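You operate a simulated robot arm through the tools that you are given. There is no shell and no other tool. Be economical: measure what you need, move in short steps, check, and stop when the job is done.

You run a simulated robot arm. Do the job below in one go: nothing can be reset, and whatever is moved stays where it is left.

JOB
Push the blue bolt in and turn the big coil until its white block meets the bolt.
Fine: brake Off to turn it, back on Firm at the end.

Only the result counts: the job must be done as asked and must still hold three seconds after the hand-in. Knocking over, shifting, dropping, spilling or breaking anything else fails it.

ROBOT AND FRAMES
A 7-joint arm with a four-finger gripper on a trunk, on a base that drives. Base frame: it is fixed to the floor where the robot stands at the start and does not move with it; the origin is under the middle of the robot, x ahead of it, y to its left, z up. Units: cm, rad, N and s.
Its first joint turns from -1.204 to 3.002 rad. Places, roughly: blue bolt [90, -10, 50]; blue hoop [100, 50, 90]; coil carrier [170, 0, 70]; main switch [310, 500, 100]; red brake lever [70, -20, 80]. Payload 3.67 kg.
Tool frame: the origin (TCP) lies between the finger pads and is the grasp point; the fingertips stand 2.8 cm ahead of it; z points along the fingers, y is the line along which they close. Largest opening 11.2 cm; the body of the gripper starts 7.3 cm behind the TCP.
Orientation is that of the tool frame in the base frame, as a unit quaternion [x, y, z, w]. With the fingers straight down and closing along the base's y, the tool's x points along the base's -x, its y along +y and its z along -z.

CONTROLS
- The arm moves only by the tool send_rows. Its argument "steps" is a list that holds one entry, the list of rows, each a list of 6 numbers: the shift along the tool's x, y, z in units of 30 mm (1.0 is 30 mm), then the turn, a rotation vector about the tool's x, y, z in units of 8 degrees (1.0 is 8 degrees). In form: [[[x, y, z, ax, ay, az], ...]]. A call has 1 to 10 rows; each row shifts and turns the commanded pose from where the row before left it, along the tool's axes as they then stand. "gripper" is the opening, from 0 (shut) to 1 (fully open), set as the call begins (left out, the last holds). A call with a number of a shift or a turn outside -1 to 1 is refused whole. Each row takes 0.2 s and may step no farther than 5 cm and 0.15 rad from the row before; otherwise, or with a gripper value out of range, the whole call is refused. A pose out of reach is approached as far as the arm can. The call stops where the force on the tool passes 90 N (or 10 N more than at its start, if that is more) or the arm is blocked; 0.2 s more then pass. The fingers move at their own pace and stop on an object; they squeeze with about 41 N. The grip force told is the motor's: it shows also when the fingers shut on nothing. Time passes only in rows, and 0.2 s behind the last, so rows that do not move let the fingers close. It gives the time, the measured TCP pose, the force on the tool (base axes), the opening and the grip force at its end, in the units of the frame above (readings bear some noise), with the torque about the TCP (base axes, N m) and any sound that the robot's microphone picked up, and new pictures: "pictures" is both (left out), scene, wrist or none.
- Cameras (640 x 400 px; columns grow to the right, rows downward): "scene" is now at [13.88, -1.43, 123.2]; the picture's right is [-0.13, -0.99, -0.00], its down [-0.46, 0.06, -0.89] and it looks along [0.88, -0.12, -0.46] (base axes); focal length 250 px, centre (320, 200). "wrist" rides on the gripper at [6, -1.8, -10.4] in the tool frame; the picture's right is [0.29, 0.96, 0.00], its down [-0.80, 0.24, -0.55] and it looks along [-0.53, 0.16, 0.83] (tool axes); focal length 234 px, centre (320, 200).
- move_column(by): slides the trunk up (or, below 0, down) by that many cm; the arm and the scene camera ride with it, the base frame stays. It gives what a move gives, with no picture.
- roll_base(legs): drives the robot by 1 to 6 legs, each [ahead, turn to the left] in cm and rad, along the robot's own axes; the way and the turn of a leg run together, so that a leg with both is an arc; at most 150 cm and 3.142 rad a leg. The arm and the cameras ride along, it lands a little off, and it stops where it bumps. It gives what a move gives, and a new picture of the scene camera.
- head_to(pan, tilt): turns the head with the scene camera to pan (to the left, within 1.501 rad either way) and tilt (down, from -0.506 to 1.204), counted from straight ahead of the robot. It gives what a move gives, and a new picture of the scene camera.
- pixel_to_xyz(camera, pixels): for up to 12 pixels [column, row] of the newest picture of that camera ("zoom" is the newest enlarged one), the place [x, y, z] in the base frame of the surface seen there, good to about 0.2 cm. The clock stands still meanwhile.
- inspect(camera, box): a new picture of the part [left, top, right, bottom] of that camera's present view, enlarged. The clock stands still meanwhile.
- close_job(): hands the job in; it is judged then, once.

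Work in short steps. Measure before you move; look again where a grasp or a placing could have gone wrong, and mend it. You have 80 turns and 260 pictures in all, those below and enlarged ones among them. Open the gripper and draw the arm clear of the work before you hand the job in, unless the task says otherwise; then end with one line.

The tools are called after "Request:" as name(argument=value, ...) on one line, values as JSON. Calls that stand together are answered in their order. send_rows: Moves the arm, as the interface text tells. Its arguments: {"type":"object","properties":{"steps":{"type":"array"},"gripper":{"type":"number"},"pictures":{"type":"string","enum":["both","scene","wrist","none"]}},"required":["steps"]} The other tools are called the same way: move_column (by) slides the trunk up or down; roll_base (legs) drives the base; head_to (pan, tilt) turns the head that bears the scene camera; pixel_to_xyz (camera, pixels) gives the place of the surface under pixels of a picture; inspect (camera, box) takes an enlarged picture of a part of a camera's view; close_job () hands the job in.

At the start:

```text
t: 0.0
tool_pos: [72.75, -10.14, 113.75]
tool_rot: [0.001, 1.0, 0.0, 0.0]
wrist_force: [0.3, -0.2, 0.0]
wrist_torque: [0.02, 0.0, -0.02]
grip_width: 11.22
grip_force: 0.1
trunk travel left (down, up): [-35.0, 49.0]
robot x, y, heading: [0.02, -0.07, -0.003]
head pan, tilt: [-0.133, 0.476]
```

scene: 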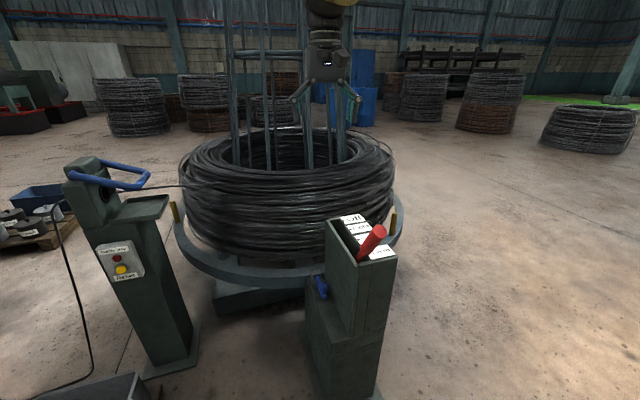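
wrist: 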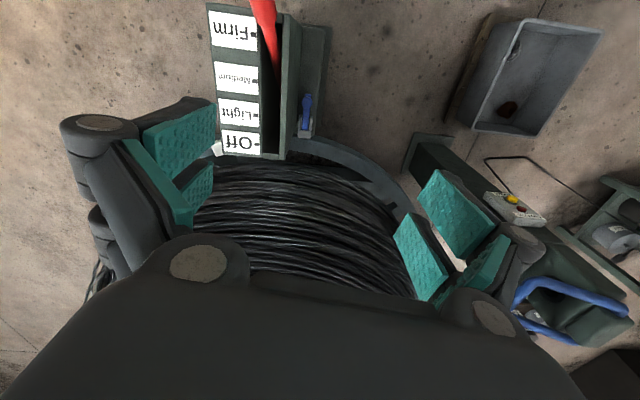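

The scene shows the brake post with red lever (~375,240), blue bolt (~320,288), coil on a turntable with brass pegs. I enlarge these parts to understand them.

Request:
inspect(camera="scene", box=[290, 190, 430, 320])

Request:
inspect(camera="scene", box=[160, 110, 420, 300])

Request:
inspect(camera="wrist", box=[180, 0, 420, 220])

Request:
pixel_to_xyz(camera="scene", pixels=[[378, 231], [364, 252], [318, 282], [323, 294], [174, 212], [395, 220], [348, 218], [385, 250], [230, 270], [387, 240], [300, 170], [270, 180]])

```text
3.08 times, centred on (360, 255) of scene
```

zoom: 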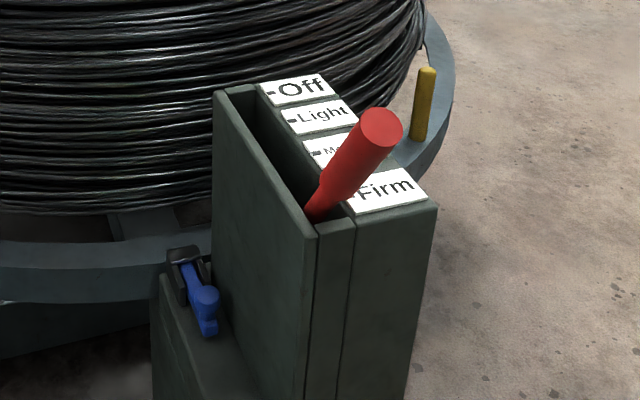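

```text
2.11 times, centred on (290, 205) of scene
```

zoom: 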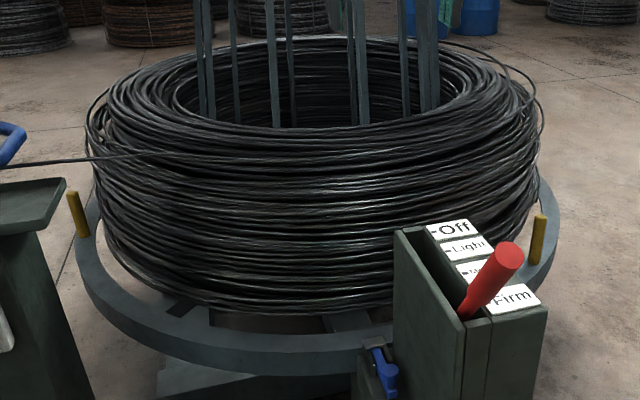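

```text
1.82 times, centred on (300, 110) of wrist
```

zoom: 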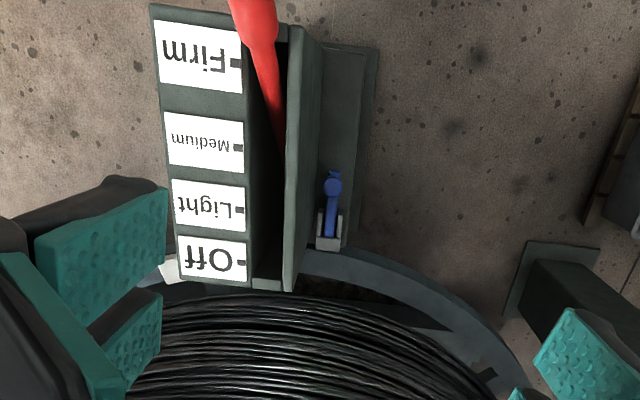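

```text
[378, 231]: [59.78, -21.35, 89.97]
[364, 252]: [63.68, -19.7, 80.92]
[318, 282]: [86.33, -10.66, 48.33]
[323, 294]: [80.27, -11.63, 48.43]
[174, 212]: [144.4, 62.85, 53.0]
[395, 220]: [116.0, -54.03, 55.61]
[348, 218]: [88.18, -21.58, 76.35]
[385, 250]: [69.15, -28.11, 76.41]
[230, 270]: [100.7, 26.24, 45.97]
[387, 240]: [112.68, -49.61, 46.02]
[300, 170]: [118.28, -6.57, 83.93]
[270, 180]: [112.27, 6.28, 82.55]
```

In the wrist picture a white block peeks out at (215,148) behind the post. I measure that and the bolt, labels, and lever.

Request:
pixel_to_xyz(camera="wrist", pixels=[[215, 147], [220, 150], [305, 100], [304, 130], [308, 96], [275, 60], [255, 140], [255, 30], [370, 170], [310, 120], [300, 60], [290, 140]])

Request:
inspect(camera="wrist", box=[190, 120, 330, 180])

Request:
inspect(camera="scene", box=[40, 140, 200, 300])

```text
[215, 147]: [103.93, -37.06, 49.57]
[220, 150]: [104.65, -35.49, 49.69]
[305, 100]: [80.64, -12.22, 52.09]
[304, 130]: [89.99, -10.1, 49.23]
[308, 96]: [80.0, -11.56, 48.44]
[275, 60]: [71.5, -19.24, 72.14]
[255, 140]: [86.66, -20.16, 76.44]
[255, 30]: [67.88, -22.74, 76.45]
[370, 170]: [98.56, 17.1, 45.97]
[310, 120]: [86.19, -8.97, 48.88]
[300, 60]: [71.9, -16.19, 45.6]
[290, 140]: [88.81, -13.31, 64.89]
```

```text
4.57 times, centred on (260, 150) of wrist
```

zoom: 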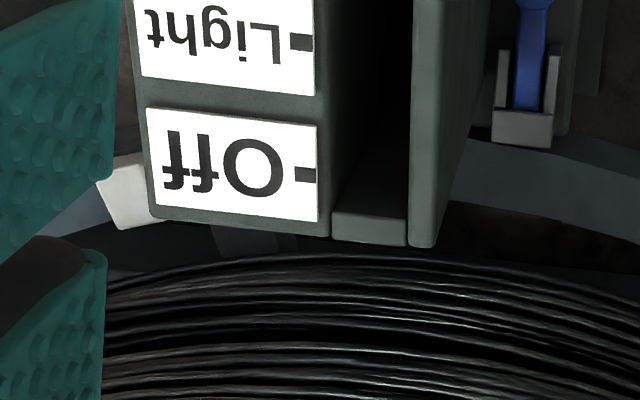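

```text
2.50 times, centred on (120, 220) of scene
```

zoom: 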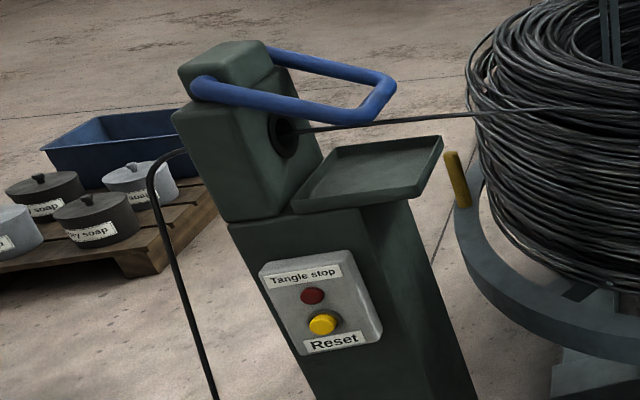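

The block is at about (104,-36,50) on the ring, so near side must move toward +y to reach the bolt. I look closer at the bolt.

Request:
inspect(camera="wrist", box=[270, 70, 350, 150])

Request:
inspect(camera="scene", box=[300, 260, 350, 310])

```text
5.00 times, centred on (310, 110) of wrist
```

zoom: 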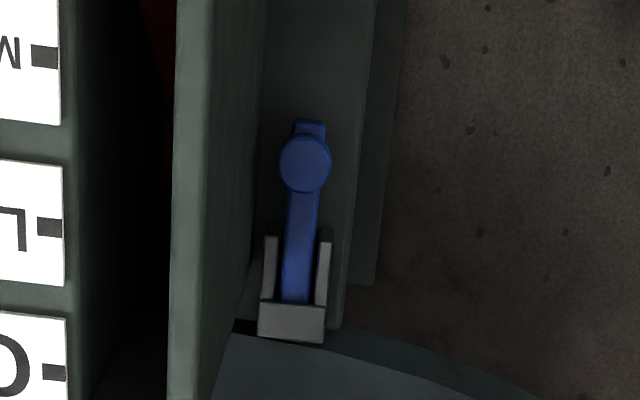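

```text
8.00 times, centred on (325, 285) of scene
```

zoom: 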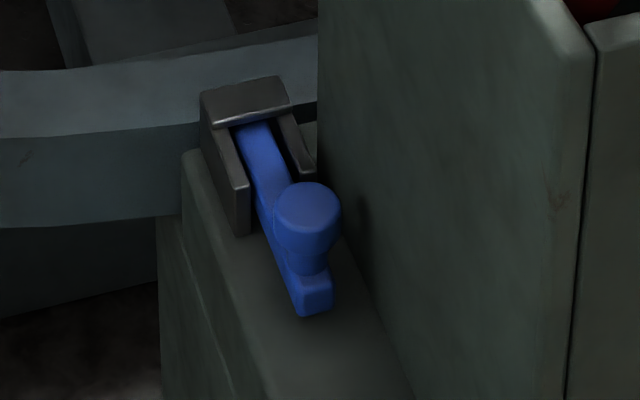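

The bolt slides toward the ring (+x, slightly +y) with its knob at (80.5,-12,52). I shut the gripper, shift to +y, and tilt the tool 40° so fingers point down toward -y, clear of the post.

Request:
send_rows(steps=[[[0, 1, 0, 0, 0, 0], [0, 1, 0, 0, 0, 0], [0, 1, 0, 0, 0, 0], [0, 1, 0, 0, 0, 0], [0, 0, 0, 1, 0, 0], [0, 0, 0, 1, 0, 0], [0, 0, 0, 1, 0, 0], [0, 0, 0, 1, 0, 0], [0, 0, 0, 1, 0, 0]]], gripper=0, pictures="none")

```text
t: 2.2
tool_pos: [72.85, -3.39, 117.43]
tool_rot: [0.02, 0.957, -0.289, 0.004]
wrist_force: [-0.8, -0.4, 0.4]
wrist_torque: [0.05, 0.0, 0.0]
grip_width: 0.0
grip_force: 35.7
trunk travel left (down, up): [-35.0, 49.0]
robot x, y, heading: [0.21, -0.13, -0.007]
head pan, tilt: [-0.133, 0.476]
stopped in row 9: the arm was blocked; the commanded pose is now the measured one
```

The arm was blocked high up with about 34° tilt (likely reach at height). I descend with the arm, straight down with some +y.

Request:
send_rows(steps=[[[0, -0.4, 0.9, 0, 0, 0], [0, -0.4, 0.9, 0, 0, 0], [0, -0.4, 0.9, 0, 0, 0], [0, -0.4, 0.9, 0, 0, 0], [0, -0.4, 0.9, 0, 0, 0], [0, -0.4, 0.9, 0, 0, 0], [0, 0.4, 0.8, 0, 0, 0], [0, 0.4, 0.8, 0, 0, 0]]], pictures="both")

```text
t: 4.0
tool_pos: [72.29, -20.01, 103.97]
tool_rot: [0.026, 0.963, -0.269, 0.011]
wrist_force: [-0.3, -0.8, -1.7]
wrist_torque: [0.0, 0.04, 0.02]
grip_width: 0.0
grip_force: 35.0
trunk travel left (down, up): [-35.0, 49.0]
robot x, y, heading: [0.31, -0.22, 0.002]
head pan, tilt: [-0.133, 0.476]
```

scene: 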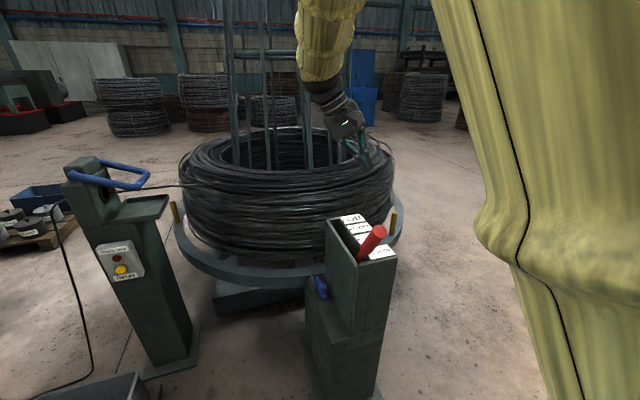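
wrist: 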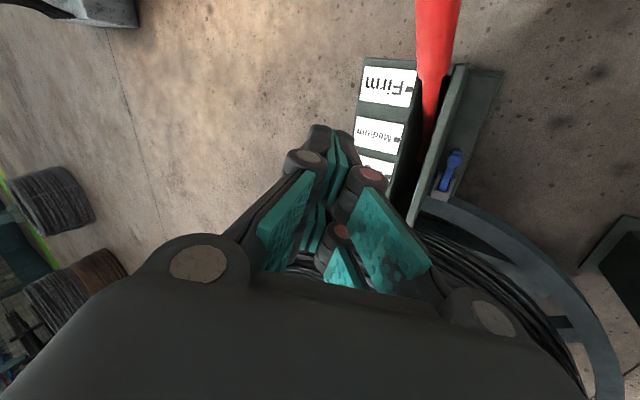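

The tool drifted to y=-20 over the post. I move it toward +y, off the post, at constant height.

Request:
send_rows(steps=[[[0, 0.9, -0.55, 0, 0, 0], [0, 0.9, -0.55, 0, 0, 0], [0, 0.9, -0.55, 0, 0, 0], [0, 0.9, -0.55, 0, 0, 0], [0, 0.9, -0.55, 0, 0, 0], [0, 0.9, -0.55, 0, 0, 0], [0, 0.9, -0.55, 0, 0, 0]]], pictures="none")

Request:
move_column(by=-20)

```text
t: 5.8
tool_pos: [74.51, -1.92, 104.27]
tool_rot: [0.046, 0.97, -0.237, -0.006]
wrist_force: [-0.9, 0.4, 0.1]
wrist_torque: [0.03, 0.0, 0.01]
grip_width: 0.02
grip_force: 35.9
trunk travel left (down, up): [-35.0, 49.0]
robot x, y, heading: [0.14, 0.21, -0.003]
head pan, tilt: [-0.133, 0.476]
stopped in row 7: the arm was blocked; the commanded pose is now the measured one
```

```text
t: 8.0
tool_pos: [74.42, -1.71, 84.17]
tool_rot: [0.045, 0.97, -0.238, -0.006]
wrist_force: [-0.4, -0.1, -0.4]
wrist_torque: [-0.01, -0.04, 0.0]
grip_width: 0.01
grip_force: 36.0
trunk travel left (down, up): [-15.0, 69.0]
robot x, y, heading: [-0.36, -0.15, 0.003]
head pan, tilt: [-0.133, 0.476]
```

The arm limit sits near y=-2 with this tilt (27°). I go down about 18 cm here, which is clear of the post wall (y≈-13).

Request:
send_rows(steps=[[[0, 0.46, 0.89, 0, 0, 0], [0, 0.46, 0.89, 0, 0, 0], [0, 0.46, 0.89, 0, 0, 0], [0, 0.46, 0.89, 0, 0, 0], [0, 0.46, 0.89, 0, 0, 0], [0, 0.46, 0.89, 0, 0, 0]]], pictures="both")

```text
t: 9.5
tool_pos: [75.77, -5.59, 70.3]
tool_rot: [0.076, 0.981, -0.178, -0.004]
wrist_force: [0.2, -0.5, 1.0]
wrist_torque: [0.01, 0.0, 0.0]
grip_width: 0.02
grip_force: 35.4
trunk travel left (down, up): [-15.0, 69.0]
robot x, y, heading: [0.14, 0.63, 0.001]
head pan, tilt: [-0.133, 0.476]
stopped in row 6: the arm was blocked; the commanded pose is now the measured one
```

scene: 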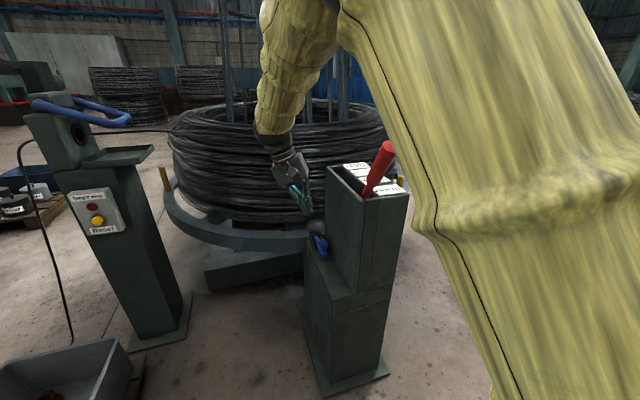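
wrist: 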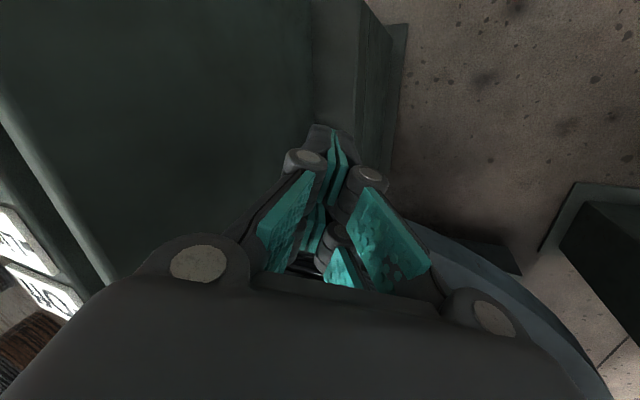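

The arm holds about 20° tilt here, which suffices if the gripper's wide body lies along the post. I turn the tool about its own axis by 90° so the camera goes to the +y side.

Request:
send_rows(steps=[[[0, 0, 0, 0, 0, 1], [0, 0, 0, 0, 0, 1], [0, 0, 0, 0, 0, 1], [0, 0, 0, 0, 0, 1], [0, 0, 0, 0, 0, 1], [0, 0, 0, 0, 0, 1], [0, 0, 0, 0, 0, 1], [0, 0, 0, 0, 0, 1], [0, 0, 0, 0, 0, 1], [0, 0, 0, 0, 0, 1]]], pictures="none")

```text
t: 11.9
tool_pos: [76.48, -9.78, 73.01]
tool_rot: [0.715, 0.688, -0.098, 0.074]
wrist_force: [-1.3, -0.7, 0.2]
wrist_torque: [-0.01, 0.03, 0.0]
grip_width: 0.02
grip_force: 35.3
trunk travel left (down, up): [-15.0, 69.0]
robot x, y, heading: [-0.18, -0.18, 0.002]
head pan, tilt: [-0.133, 0.476]
stopped in row 10: the arm was blocked; the commanded pose is now the measured one
```

The wrist loses the tilt: this stance is poor for it. I'll lift with the trunk, look at the floor on the left, and restand the robot so that the tool points outward to the bolt.

Request:
move_column(by=38)

Request:
head_to(pan=0.7, tilt=0.8)

Request:
pixel_to_xyz(camera="scene", pixels=[[100, 100], [200, 100], [300, 100], [400, 100], [500, 100], [100, 250], [200, 250], [300, 250], [400, 250], [500, 250], [300, 350], [450, 350]])

```text
t: 15.6
tool_pos: [76.49, -9.68, 110.75]
tool_rot: [0.716, 0.688, -0.097, 0.074]
wrist_force: [-0.7, 0.4, 0.9]
wrist_torque: [0.04, -0.01, -0.02]
grip_width: 0.0
grip_force: 35.7
trunk travel left (down, up): [-53.0, 31.0]
robot x, y, heading: [-0.18, 0.14, 0.005]
head pan, tilt: [-0.133, 0.476]
```

```text
t: 16.7
tool_pos: [76.41, -9.58, 110.79]
tool_rot: [0.716, 0.687, -0.098, 0.075]
wrist_force: [0.3, 0.7, -0.1]
wrist_torque: [0.01, 0.0, 0.01]
grip_width: 0.0
grip_force: 35.5
trunk travel left (down, up): [-53.0, 31.0]
robot x, y, heading: [0.05, -0.02, -0.003]
head pan, tilt: [0.7, 0.799]
```

scene: 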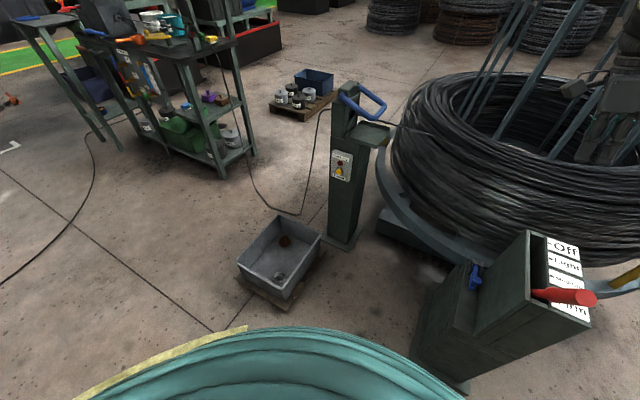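

```text
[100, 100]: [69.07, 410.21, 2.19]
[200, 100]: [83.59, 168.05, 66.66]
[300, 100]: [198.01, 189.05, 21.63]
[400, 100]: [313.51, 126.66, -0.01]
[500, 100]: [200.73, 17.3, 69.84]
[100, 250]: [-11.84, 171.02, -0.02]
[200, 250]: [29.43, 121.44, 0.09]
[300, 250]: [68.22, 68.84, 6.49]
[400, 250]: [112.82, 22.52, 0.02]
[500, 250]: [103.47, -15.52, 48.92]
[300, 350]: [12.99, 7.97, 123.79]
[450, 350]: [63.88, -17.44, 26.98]
```

The tray stands at about pixel (280,258). I measure its edges and the post bases.

Request:
pixel_to_xyz(camera="scene", pixels=[[240, 278], [290, 308], [322, 240], [272, 218], [330, 240], [355, 248], [420, 365], [462, 385], [478, 270], [474, 288], [520, 235], [478, 345]])

Request:
inspect(camera="scene", box=[400, 220, 560, 320])

```text
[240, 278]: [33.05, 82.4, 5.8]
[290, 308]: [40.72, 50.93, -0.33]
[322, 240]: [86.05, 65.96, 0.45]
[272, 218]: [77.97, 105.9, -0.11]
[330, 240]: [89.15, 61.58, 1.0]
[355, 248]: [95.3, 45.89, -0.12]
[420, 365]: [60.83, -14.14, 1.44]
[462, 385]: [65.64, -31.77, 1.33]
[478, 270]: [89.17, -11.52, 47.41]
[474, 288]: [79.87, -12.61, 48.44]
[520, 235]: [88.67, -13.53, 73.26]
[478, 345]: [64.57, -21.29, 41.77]
```

```text
4.00 times, centred on (480, 270) of scene
```

zoom: 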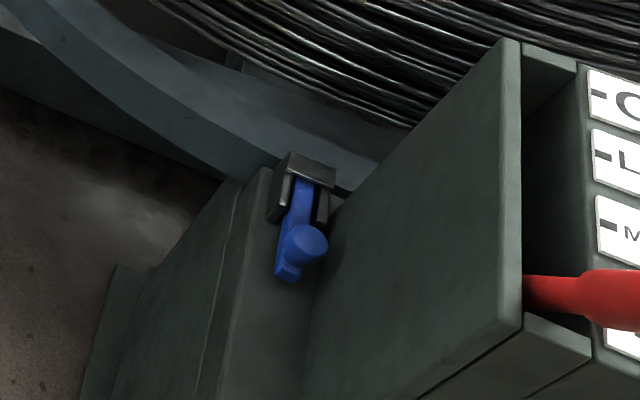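

The tray spans about x 35–85, y 50–100. I'll restand at about (30,10) heading -1.2; first I retract the tool 30 cm (tool y = base +x).

Request:
send_rows(steps=[[[0, -1, 0, 0, 0, 0], [0, -1, 0, 0, 0, 0], [0, -1, 0, 0, 0, 0], [0, -1, 0, 0, 0, 0], [0, -1, 0, 0, 0, 0], [0, -1, 0, 0, 0, 0], [0, -1, 0, 0, 0, 0], [0, -1, 0, 0, 0, 0], [0, -1, 0, 0, 0, 0]]], pictures="none")

Request:
head_to(pan=0, tilt=0.8)

```text
t: 18.7
tool_pos: [51.4, -8.41, 110.28]
tool_rot: [0.714, 0.689, -0.099, 0.078]
wrist_force: [-0.6, -0.1, 0.4]
wrist_torque: [-0.05, -0.01, 0.03]
grip_width: 0.01
grip_force: 35.6
out of reach, approached as far as the arm can: row 6
trunk travel left (down, up): [-53.0, 31.0]
robot x, y, heading: [-0.06, 0.12, -0.0]
head pan, tilt: [0.7, 0.799]
```

```text
t: 19.8
tool_pos: [51.76, -8.56, 110.19]
tool_rot: [0.714, 0.688, -0.099, 0.076]
wrist_force: [0.6, 0.1, -0.3]
wrist_torque: [-0.03, -0.02, 0.0]
grip_width: 0.0
grip_force: 35.6
trunk travel left (down, up): [-53.0, 31.0]
robot x, y, heading: [-0.09, -0.22, -0.0]
head pan, tilt: [0.0, 0.799]
```

scene: 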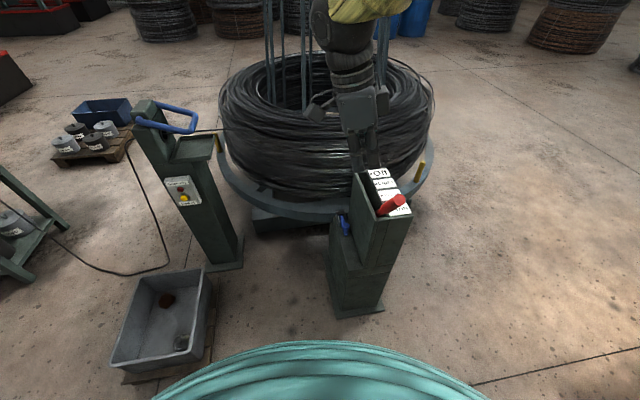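

Way is clear at (30,10). I drive there: turn left, ahead 28, turn right.

Request:
roll_base(legs=[[0, 0.32], [29, 0], [0, -1.52]])

```text
t: 26.5
tool_pos: [38.77, -41.95, 110.29]
tool_rot: [0.978, 0.167, -0.126, 0.006]
wrist_force: [0.5, -0.2, -0.5]
wrist_torque: [-0.01, 0.0, 0.02]
grip_width: 0.0
grip_force: 35.8
trunk travel left (down, up): [-53.0, 31.0]
robot x, y, heading: [27.76, 9.21, -1.195]
head pan, tilt: [0.0, 0.799]
```

scene: 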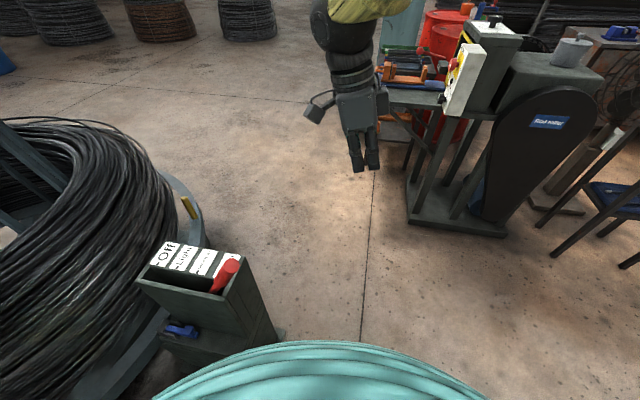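

Now the stance is (27.8,9.2,-1.195). I undo the twist (about tool z -71°) and correct residual tilt, staying high.

Request:
send_rows(steps=[[[0, 0, 0, 0, 0, -1], [0, 0, 0, 0, 0, -1], [0, 0, 0, 0, 0, -1], [0, 0, 0, 0, 0, -1], [0, 0, 0, 0, 0, -1], [0, 0, 0, 0, 0, -1], [0, 0, 0, 0, 0, -1], [0, 0, 0, 0, 0, -1], [0, 0, 0, 0, 0, -0.9]]], pictures="none")

Request:
send_rows(steps=[[[0, 1, 0, -0.9, 0, 0], [0, 1, 0, -0.85, 0, 0], [0, 1, 0, 0, 0, 0], [-1, 0, 0, 0, 0, 0], [1, 0.3, 0, 0, 0, 0], [1, 1, 0, 0, 0, 0], [1, 1, 0, 0, 0, 0], [1, 1, 0, 0, 0, 0]]], pictures="none")

```text
t: 28.5
tool_pos: [38.7, -41.99, 110.19]
tool_rot: [0.697, 0.706, -0.106, -0.067]
wrist_force: [-0.1, -0.4, 0.3]
wrist_torque: [-0.01, -0.01, 0.01]
grip_width: 0.01
grip_force: 35.8
trunk travel left (down, up): [-53.0, 31.0]
robot x, y, heading: [27.67, 8.96, -1.192]
head pan, tilt: [0.0, 0.799]
```

```text
t: 30.3
tool_pos: [57.45, -32.6, 108.46]
tool_rot: [0.701, 0.713, -0.019, 0.018]
wrist_force: [0.3, 1.0, 0.5]
wrist_torque: [-0.01, 0.03, 0.02]
grip_width: 0.0
grip_force: 35.5
trunk travel left (down, up): [-53.0, 31.0]
robot x, y, heading: [27.9, 9.31, -1.197]
head pan, tilt: [0.0, 0.799]
```

Tool now points straight down with y_t=+x, x_t=+y. I move to about (75,-3).

Request:
send_rows(steps=[[[1, 0.6, 0, 0, 0, 0], [1, 0.6, 0, 0, 0, 0], [1, 0.6, 0, 0, 0, 0], [1, 0.6, 0, 0, 0, 0], [1, 0.6, 0, 0, 0, 0], [1, 0.6, 0, 0, 0, 0], [1, 0.6, 0, 0, 0, 0], [1, 0.6, 0, 0, 0, 0], [1, 0.6, 0, 0, 0, 0], [1, 0.6, 0, 0, 0, 0]]], pictures="none")

Request:
send_rows(steps=[[[0, 0, 0, 0, -1, 0], [0, 0, 0, 0, -1, 0], [0, 0, 0, 0, -1, 0], [0, 0, 0, 0, -1, 0]]], pictures="both")

```text
t: 32.4
tool_pos: [73.37, -6.39, 107.25]
tool_rot: [0.709, 0.704, 0.034, -0.033]
wrist_force: [-0.5, 1.0, -0.2]
wrist_torque: [0.01, -0.06, -0.03]
grip_width: 0.01
grip_force: 35.6
trunk travel left (down, up): [-53.0, 31.0]
robot x, y, heading: [27.76, 9.12, -1.191]
head pan, tilt: [0.0, 0.799]
stopped in row 10: the arm was blocked; the commanded pose is now the measured one
```

```text
t: 33.0
tool_pos: [73.35, -7.79, 107.53]
tool_rot: [0.718, 0.696, -0.008, 0.011]
wrist_force: [-0.5, 0.2, -0.2]
wrist_torque: [0.0, -0.01, 0.03]
grip_width: 0.02
grip_force: 35.9
trunk travel left (down, up): [-53.0, 31.0]
robot x, y, heading: [27.65, 8.89, -1.192]
head pan, tilt: [0.0, 0.799]
stopped in row 3: the arm was blocked; the commanded pose is now the measured one
```

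scene: 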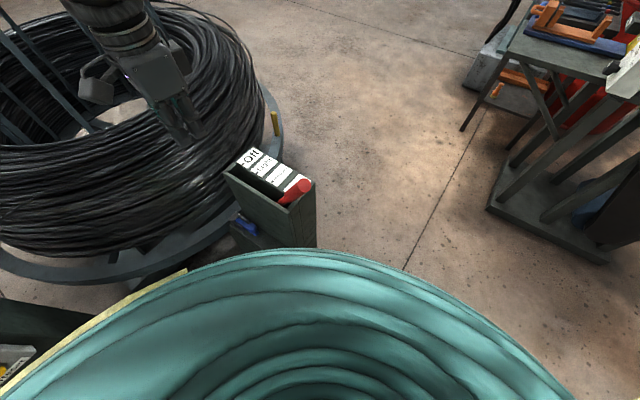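
wrist: 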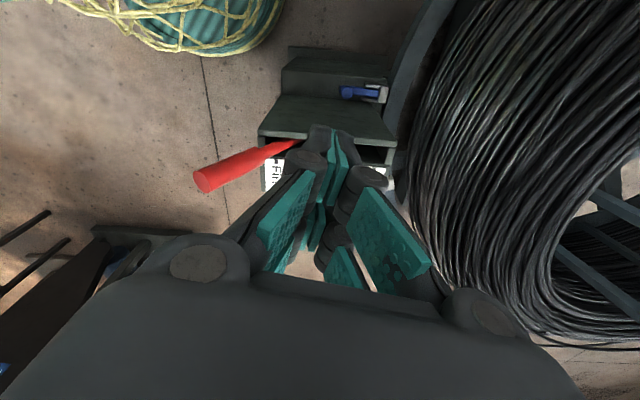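

Blocked again with the tool high relative to the shoulder. I raise the trunk 30 so that the arm can work lower relative to it, then descend with the arm.

Request:
move_column(by=30)

Request:
send_rows(steps=[[[0, 0, 1, 0, 0, 0], [0, 0, 1, 0, 0, 0], [0, 0, 1, 0, 0, 0], [0, 0, 1, 0, 0, 0], [0, 0, 1, 0, 0, 0], [0, 0, 1, 0, 0, 0], [0, 0, 1, 0, 0, 0], [0, 0, 1, 0, 0, 0], [0, 0, 1, 0, 0, 0]]], pictures="scene")

```text
t: 36.0
tool_pos: [73.38, -7.67, 137.34]
tool_rot: [0.717, 0.697, -0.009, 0.011]
wrist_force: [0.0, 0.1, -0.6]
wrist_torque: [-0.02, 0.0, 0.0]
grip_width: 0.0
grip_force: 35.4
trunk travel left (down, up): [-83.0, 1.0]
robot x, y, heading: [28.07, 8.92, -1.197]
head pan, tilt: [0.0, 0.799]
```

```text
t: 37.3
tool_pos: [74.8, -12.1, 130.33]
tool_rot: [0.739, 0.671, 0.041, 0.048]
wrist_force: [-0.5, 0.0, -0.4]
wrist_torque: [0.0, 0.01, 0.01]
grip_width: 0.0
grip_force: 35.8
trunk travel left (down, up): [-83.0, 1.0]
robot x, y, heading: [27.87, 9.26, -1.193]
head pan, tilt: [0.0, 0.799]
stopped in row 6: the arm was blocked; the commanded pose is now the measured one
```

scene: 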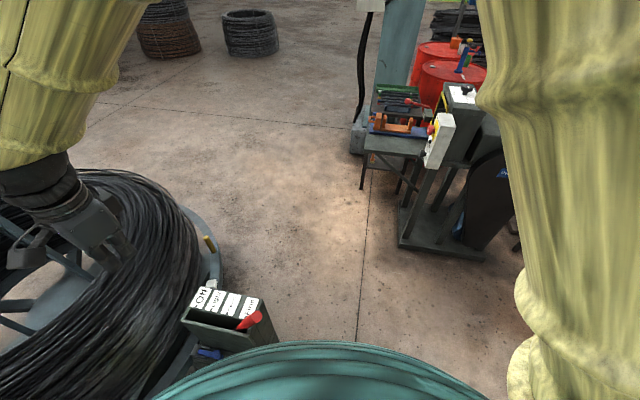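

The forearm crosses from the right, so far-left targets are bad; the bolt should lie straight ahead with the tool tilted outward. I back up to about (14,25) heading -0.35 with the arm kept high.

Request:
roll_base(legs=[[0, 0.345], [-21, 0], [0, 0.5]])

```text
t: 41.5
tool_pos: [60.04, 46.92, 130.43]
tool_rot: [0.394, 0.917, 0.057, 0.028]
wrist_force: [0.2, 0.3, 0.1]
wrist_torque: [0.01, 0.04, 0.05]
grip_width: 0.0
grip_force: 35.5
trunk travel left (down, up): [-83.0, 1.0]
robot x, y, heading: [13.7, 25.43, -0.338]
head pan, tilt: [0.0, 0.799]
```

scene: 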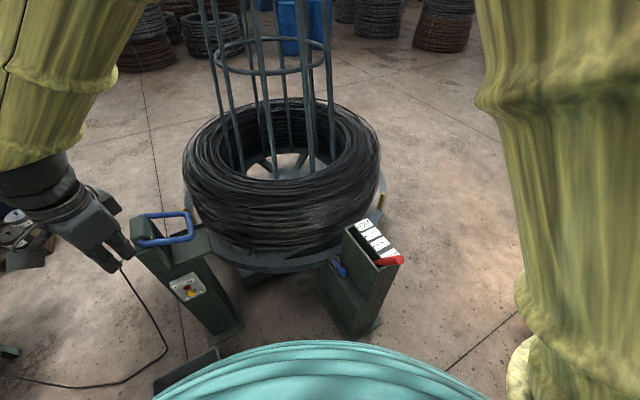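

Now the bolt lies ahead. I swing the tool from (60,47) to about (70,-1) and lower it to about z 110.

Request:
send_rows(steps=[[[-1, -0.61, 0.5, 0, 0, 0], [-1, -0.61, 0.5, 0, 0, 0], [-1, -0.61, 0.5, 0, 0, 0], [-1, -0.61, 0.5, 0, 0, 0], [-1, -0.61, 0.5, 0, 0, 0], [-1, -0.61, 0.5, 0, 0, 0], [-1, -0.61, 0.5, 0, 0, 0]]], pictures="none")

Request:
send_rows(steps=[[[-1, -0.61, 0.5, 0, 0, 0], [-1, -0.61, 0.5, 0, 0, 0], [-1, -0.61, 0.5, 0, 0, 0], [-1, -0.61, 0.5, 0, 0, 0], [-1, -0.61, 0.5, 0, 0, 0], [-1, -0.61, 0.5, 0, 0, 0]]], pictures="scene")

```text
t: 43.1
tool_pos: [66.94, 23.56, 120.05]
tool_rot: [0.396, 0.915, 0.071, 0.034]
wrist_force: [0.7, -0.7, 0.2]
wrist_torque: [0.02, 0.02, -0.01]
grip_width: 0.0
grip_force: 36.2
trunk travel left (down, up): [-83.0, 1.0]
robot x, y, heading: [13.57, 25.12, -0.34]
head pan, tilt: [0.0, 0.799]
```

```text
t: 44.5
tool_pos: [71.69, 3.85, 108.14]
tool_rot: [0.394, 0.917, 0.058, 0.027]
wrist_force: [0.0, -0.3, 0.4]
wrist_torque: [0.04, 0.03, -0.01]
grip_width: 0.0
grip_force: 36.0
trunk travel left (down, up): [-83.0, 1.0]
robot x, y, heading: [13.01, 25.2, -0.335]
head pan, tilt: [0.0, 0.799]
```

scene: 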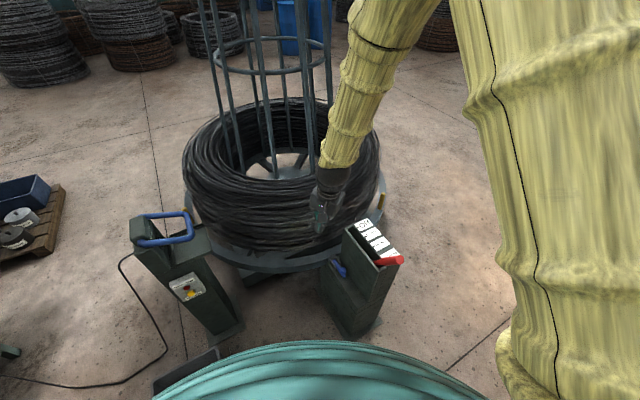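

Motion is free now. I twist the tool +72° about its axis, then tilt outward.

Request:
send_rows(steps=[[[0, 0, 0, 0, 0, 1], [0, 0, 0, 0, 0, 1], [0, 0, 0, 0, 0, 1], [0, 0, 0, 0, 0, 1], [0, 0, 0, 0, 0, 1], [0, 0, 0, 0, 0, 1], [0, 0, 0, 0, 0, 1], [0, 0, 0, 0, 0, 1], [0, 0, 0, 0, 0, 1]]], pictures="none")

Request:
send_rows(steps=[[[0, 0, 0, -1, 0, 0], [0, 0, 0, -1, 0, 0], [0, 0, 0, -1, 0, 0], [0, 0, 0, -1, 0, 0], [0, 0, 0, -1, 0, 0]]], pictures="both")

```text
t: 46.5
tool_pos: [72.02, 3.26, 109.05]
tool_rot: [0.866, 0.493, 0.08, -0.024]
wrist_force: [-0.3, 0.0, 0.5]
wrist_torque: [0.0, -0.03, 0.02]
grip_width: 0.0
grip_force: 36.2
trunk travel left (down, up): [-83.0, 1.0]
robot x, y, heading: [13.22, 25.16, -0.341]
head pan, tilt: [0.0, 0.799]
```

```text
t: 47.7
tool_pos: [71.85, 4.03, 108.23]
tool_rot: [0.809, 0.458, 0.234, 0.282]
wrist_force: [0.0, -0.5, 0.1]
wrist_torque: [0.02, 0.0, 0.0]
grip_width: 0.0
grip_force: 35.6
trunk travel left (down, up): [-83.0, 1.0]
robot x, y, heading: [13.56, 25.12, -0.337]
head pan, tilt: [0.0, 0.799]
```

scene: 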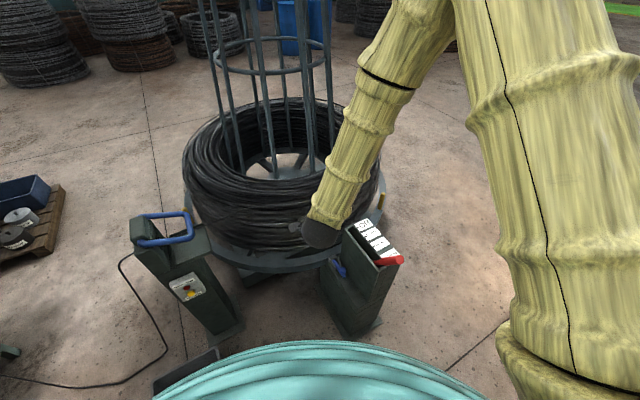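
wrist: 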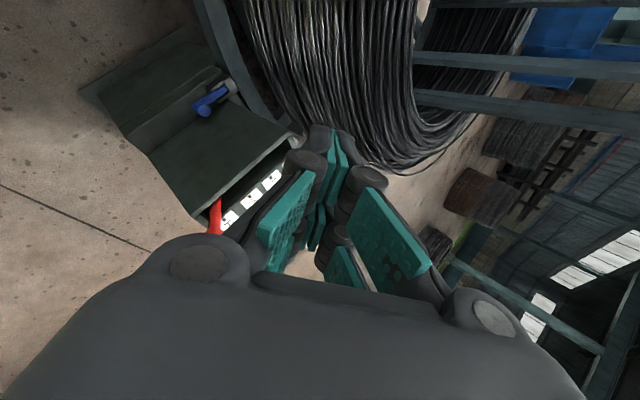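

Tool tilted 43° outward. Before lowering, I check where the forearm lies relative to lever and post.

Request:
pixel_to_xyz(camera="scene", pixels=[[320, 235], [335, 200], [350, 150], [375, 110], [360, 205], [385, 140], [405, 90], [400, 30], [430, 50], [470, 110], [510, 250], [385, 261]])

```text
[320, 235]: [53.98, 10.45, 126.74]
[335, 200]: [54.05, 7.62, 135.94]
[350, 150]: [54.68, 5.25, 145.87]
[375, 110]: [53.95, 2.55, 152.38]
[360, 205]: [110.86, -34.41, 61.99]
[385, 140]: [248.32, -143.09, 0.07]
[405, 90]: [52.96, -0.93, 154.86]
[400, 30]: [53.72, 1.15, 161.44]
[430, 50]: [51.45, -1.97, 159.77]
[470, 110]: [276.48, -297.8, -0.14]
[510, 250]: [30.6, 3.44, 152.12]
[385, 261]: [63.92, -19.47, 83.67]
```

Forearm would pass about 10 cm from the lever axis at the target; I yaw the tool about the vertical by -24° so the wrist comes more from +y, then lower the trunk 30.

Request:
send_rows(steps=[[[0, 0, 0, -0.12, -0.67, 0.73], [0, 0, 0, -0.12, -0.67, 0.73], [0, 0, 0, -0.12, -0.67, 0.73]]], pictures="none")

Request:
move_column(by=-25)

Request:
head_to(pan=-0.1, tilt=0.75)

```text
t: 48.5
tool_pos: [71.53, 4.05, 108.2]
tool_rot: [0.888, 0.279, 0.168, 0.325]
wrist_force: [-0.5, 0.7, 0.6]
wrist_torque: [-0.02, 0.0, 0.02]
grip_width: 0.0
grip_force: 35.9
trunk travel left (down, up): [-83.0, 1.0]
robot x, y, heading: [13.16, 25.64, -0.34]
head pan, tilt: [0.0, 0.799]
```

```text
t: 51.1
tool_pos: [71.7, 4.04, 83.22]
tool_rot: [0.887, 0.28, 0.17, 0.324]
wrist_force: [0.8, 0.1, 0.1]
wrist_torque: [0.01, 0.0, -0.01]
grip_width: 0.0
grip_force: 36.6
trunk travel left (down, up): [-58.0, 26.0]
robot x, y, heading: [13.19, 25.31, -0.34]
head pan, tilt: [0.0, 0.799]
```

```text
t: 51.7
tool_pos: [71.72, 4.09, 83.24]
tool_rot: [0.887, 0.279, 0.17, 0.325]
wrist_force: [-0.6, -0.1, 0.4]
wrist_torque: [0.0, 0.03, -0.02]
grip_width: 0.0
grip_force: 35.6
trunk travel left (down, up): [-58.0, 26.0]
robot x, y, heading: [13.39, 25.3, -0.337]
head pan, tilt: [-0.099, 0.75]
```

scene: 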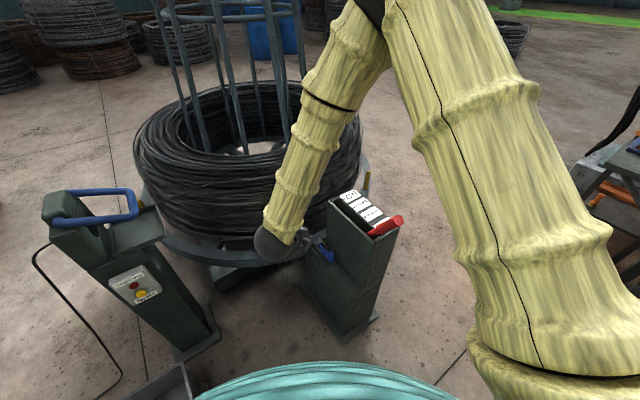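

Axes computed; I lower the trunk 12 more and then move diagonally to about (71.3,-8.7,56.7), 6 cm short of the pre-push pose.

Request:
move_column(by=-12)

Request:
send_rows(steps=[[[-0.466, -0.09, 0.784, 0, 0, 0], [-0.466, -0.09, 0.784, 0, 0, 0], [-0.466, -0.09, 0.784, 0, 0, 0], [-0.466, -0.09, 0.784, 0, 0, 0], [-0.466, -0.09, 0.784, 0, 0, 0], [-0.466, -0.09, 0.784, 0, 0, 0], [-0.466, -0.09, 0.784, 0, 0, 0]]], pictures="both")

```text
t: 53.2
tool_pos: [71.75, 4.12, 71.27]
tool_rot: [0.887, 0.28, 0.17, 0.325]
wrist_force: [0.1, -0.4, -0.1]
wrist_torque: [0.01, 0.01, 0.01]
grip_width: 0.0
grip_force: 35.7
trunk travel left (down, up): [-46.0, 38.0]
robot x, y, heading: [13.33, 25.46, -0.339]
head pan, tilt: [-0.099, 0.75]
```

```text
t: 54.8
tool_pos: [71.38, -8.84, 56.56]
tool_rot: [0.887, 0.28, 0.17, 0.324]
wrist_force: [0.3, 0.0, -0.8]
wrist_torque: [0.02, 0.03, -0.01]
grip_width: 0.0
grip_force: 35.9
trunk travel left (down, up): [-46.0, 38.0]
robot x, y, heading: [13.74, 25.33, -0.337]
head pan, tilt: [-0.099, 0.75]
```

scene: 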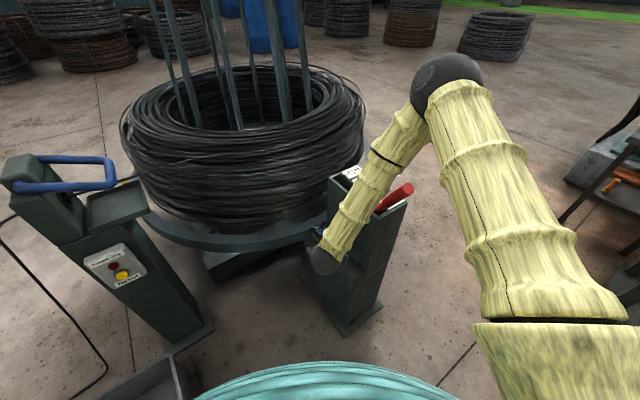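
wrist: 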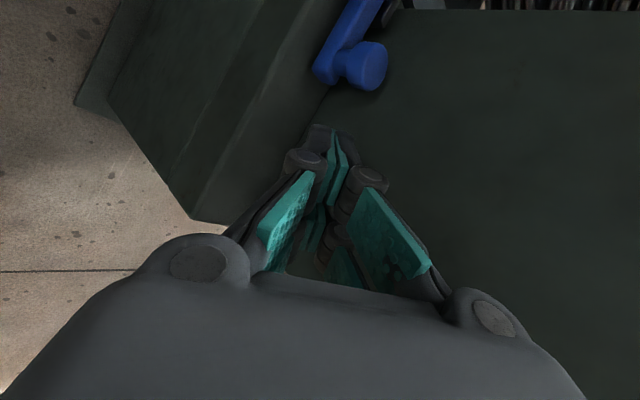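

Fingers are near the bolt (wrist pixel (350,65)). I check bolt, wall and forearm clearance.

Request:
pixel_to_xyz(camera="wrist", pixels=[[330, 68], [322, 78], [360, 65], [380, 60], [370, 85], [345, 60], [350, 115], [350, 30]])

Request:
pixel_to_xyz(camera="scene", pixels=[[350, 230], [372, 190], [395, 150], [390, 160], [400, 190], [385, 205], [420, 80], [365, 215]])

```text
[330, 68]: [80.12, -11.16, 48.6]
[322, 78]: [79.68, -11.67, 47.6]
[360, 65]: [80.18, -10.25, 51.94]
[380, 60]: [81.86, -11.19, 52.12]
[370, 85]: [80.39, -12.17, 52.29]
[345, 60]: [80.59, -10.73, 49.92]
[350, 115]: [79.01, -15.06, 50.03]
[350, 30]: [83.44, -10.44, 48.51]
```

```text
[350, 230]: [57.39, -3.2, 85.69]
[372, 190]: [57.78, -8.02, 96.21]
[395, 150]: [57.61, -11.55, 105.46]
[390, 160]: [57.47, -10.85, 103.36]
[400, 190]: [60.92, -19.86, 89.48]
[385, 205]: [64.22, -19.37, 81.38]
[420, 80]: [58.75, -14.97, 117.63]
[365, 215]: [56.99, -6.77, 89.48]
```

Knob at about (81.2,-11.4), top z 52.2; forearm misses the lever by ~6 cm. I go to tip (77,-11.8,50.3) just behind the knob.

Request:
send_rows(steps=[[[0.21, -0.02, 0.65, 0, 0, 0], [0.21, -0.02, 0.65, 0, 0, 0], [0.21, -0.02, 0.65, 0, 0, 0], [0, 0, 0, 0, 0, 0]]], pictures="wrist")

```text
t: 55.8
tool_pos: [75.53, -10.35, 52.67]
tool_rot: [0.887, 0.28, 0.17, 0.325]
wrist_force: [0.2, 0.7, 0.6]
wrist_torque: [0.0, 0.0, -0.01]
grip_width: 0.0
grip_force: 35.8
trunk travel left (down, up): [-46.0, 38.0]
robot x, y, heading: [12.9, 25.72, -0.337]
head pan, tilt: [-0.099, 0.75]
```

wrist: 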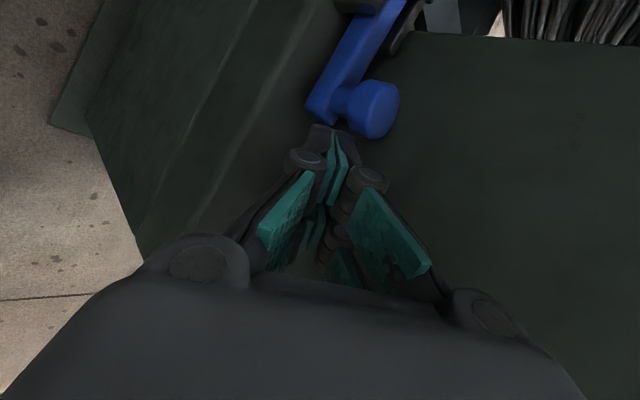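

The fingertips sit right behind the bolt end/knob at (325,130). I push along the bolt axis in 1 cm steps.

Request:
send_rows(steps=[[[0.287, 0.098, 0.137, 0, 0, 0], [0.287, 0.098, 0.137, 0, 0, 0], [0.287, 0.098, 0.137, 0, 0, 0], [0.287, 0.098, 0.137, 0, 0, 0], [0.287, 0.098, 0.137, 0, 0, 0], [0, 0, 0, 0, 0, 0]]], pictures="wrist")

```text
t: 57.2
tool_pos: [80.36, -9.43, 52.45]
tool_rot: [0.887, 0.281, 0.17, 0.325]
wrist_force: [-3.3, 8.6, -4.1]
wrist_torque: [0.07, 0.15, 0.27]
grip_width: 0.0
grip_force: 35.4
trunk travel left (down, up): [-46.0, 38.0]
robot x, y, heading: [13.34, 25.43, -0.341]
head pan, tilt: [-0.099, 0.75]
```

wrist: 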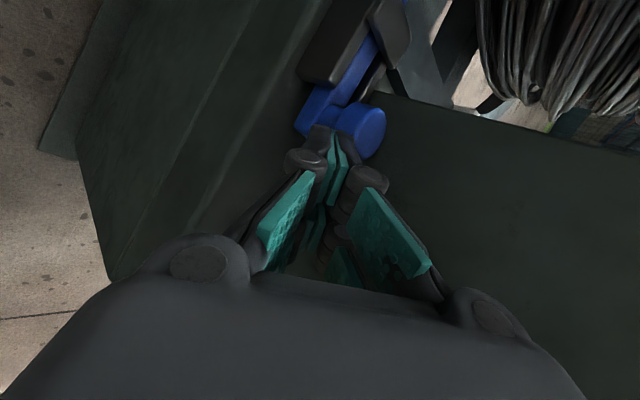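

The bolt moves but there's a side force of 8.6 N; I measure the knob and bar end again.

Request:
pixel_to_xyz(camera="wrist", pixels=[[318, 100], [302, 125], [345, 112], [370, 130], [380, 120], [362, 152], [330, 130], [340, 60]])

Request:
inspect(camera="wrist", box=[260, 0, 420, 180])

```text
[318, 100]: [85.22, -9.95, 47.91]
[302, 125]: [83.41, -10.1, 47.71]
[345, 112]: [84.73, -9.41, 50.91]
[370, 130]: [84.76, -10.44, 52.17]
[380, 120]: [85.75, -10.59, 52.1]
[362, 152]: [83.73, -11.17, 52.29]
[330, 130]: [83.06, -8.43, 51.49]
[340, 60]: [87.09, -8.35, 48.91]
```

```text
2.22 times, centred on (340, 90) of wrist
```

zoom: 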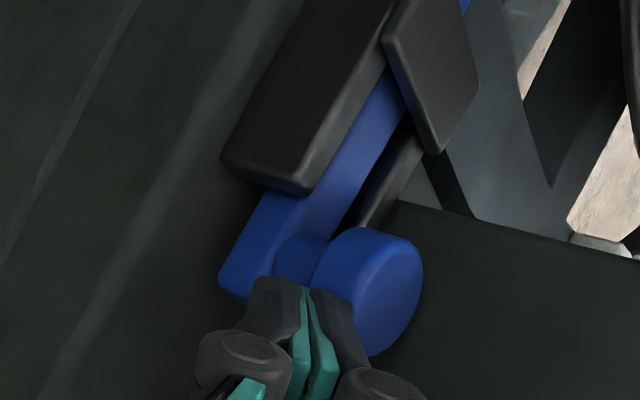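

Knob moved ~4 cm to (85,-10.7). I keep pushing, until it stops.

Request:
send_rows(steps=[[[0.22, 0.15, 0.19, 0, 0, 0], [0.287, 0.098, 0.137, 0, 0, 0], [0.287, 0.098, 0.137, 0, 0, 0], [0.287, 0.098, 0.137, 0, 0, 0], [0, 0, 0, 0, 0, 0]]], pictures="wrist")

Request:
inspect(camera="wrist", box=[260, 0, 420, 180])

```text
t: 58.0
tool_pos: [81.79, -8.96, 52.05]
tool_rot: [0.889, 0.283, 0.165, 0.319]
wrist_force: [-3.6, 10.2, -3.1]
wrist_torque: [0.13, 0.16, 0.29]
grip_width: 0.0
grip_force: 35.9
trunk travel left (down, up): [-46.0, 38.0]
robot x, y, heading: [13.31, 25.38, -0.339]
head pan, tilt: [-0.099, 0.75]
stopped in row 3: the force on the tool passed its limit at 96 N (the readings are from after the stop); the commanded pose is now the measured one
```

wrist: 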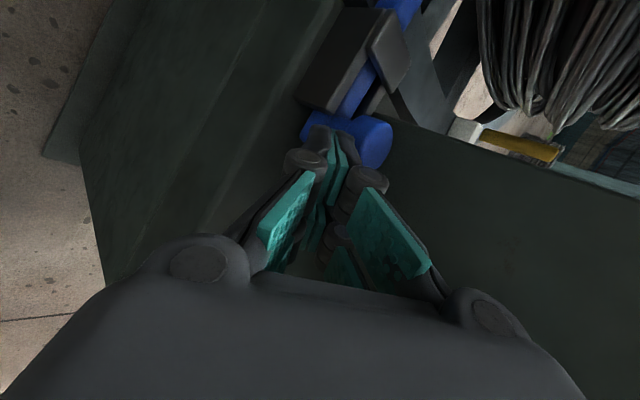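

```text
2.22 times, centred on (340, 90) of wrist
```

zoom: 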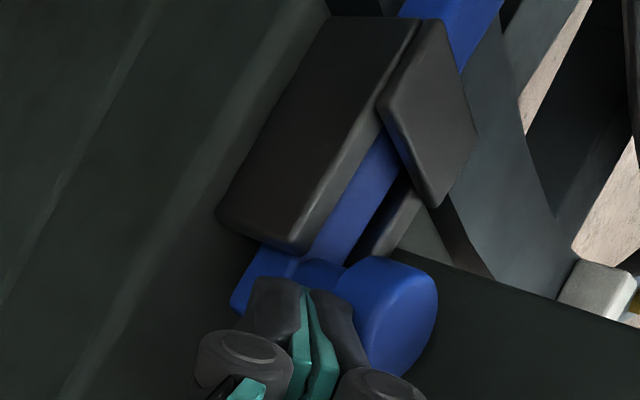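

The force hit 96 N, probably the bolt's end stop. I back off 3 cm along the bolt axis, then measure.

Request:
send_rows(steps=[[[-0.287, -0.098, -0.137, 0, 0, 0], [-0.287, -0.098, -0.137, 0, 0, 0], [-0.4, -0.1, -0.4, 0, 0, 0], [-0.2, 0, -0.8, 0, 0, 0], [0, 0, -0.9, 0, 0, 0], [0, 0, 0, 0, 0, 0]]], pictures="both")

Request:
inspect(camera="wrist", box=[260, 0, 520, 160])

```text
t: 59.4
tool_pos: [75.47, -7.1, 56.44]
tool_rot: [0.889, 0.282, 0.164, 0.321]
wrist_force: [-0.1, -0.1, 0.5]
wrist_torque: [-0.02, 0.0, 0.01]
grip_width: 0.04
grip_force: 35.2
trunk travel left (down, up): [-46.0, 38.0]
robot x, y, heading: [13.01, 25.13, -0.339]
head pan, tilt: [-0.099, 0.75]
```

scene: 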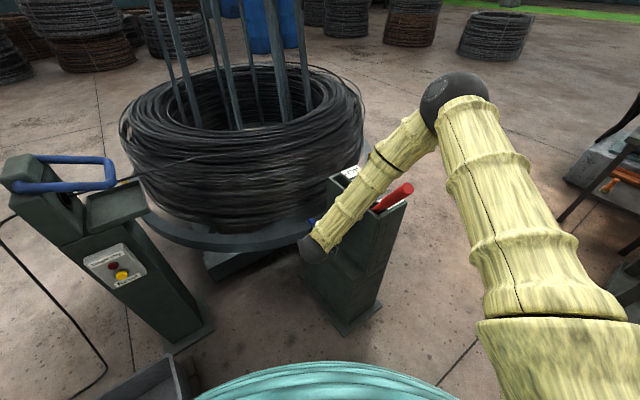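
wrist: 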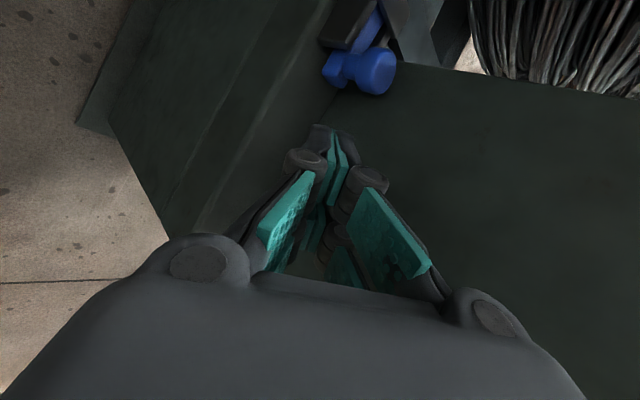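

```text
2.46 times, centred on (390, 80) of wrist
```

zoom: 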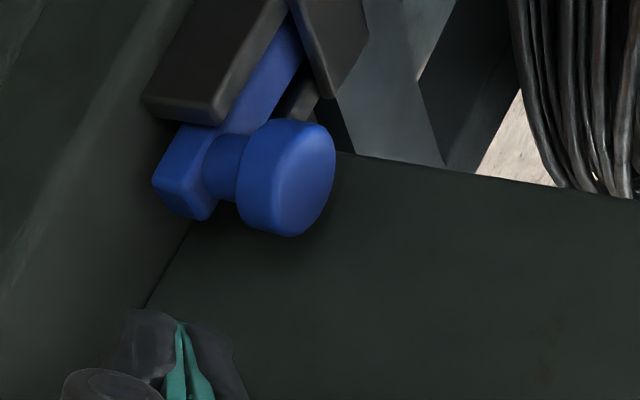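

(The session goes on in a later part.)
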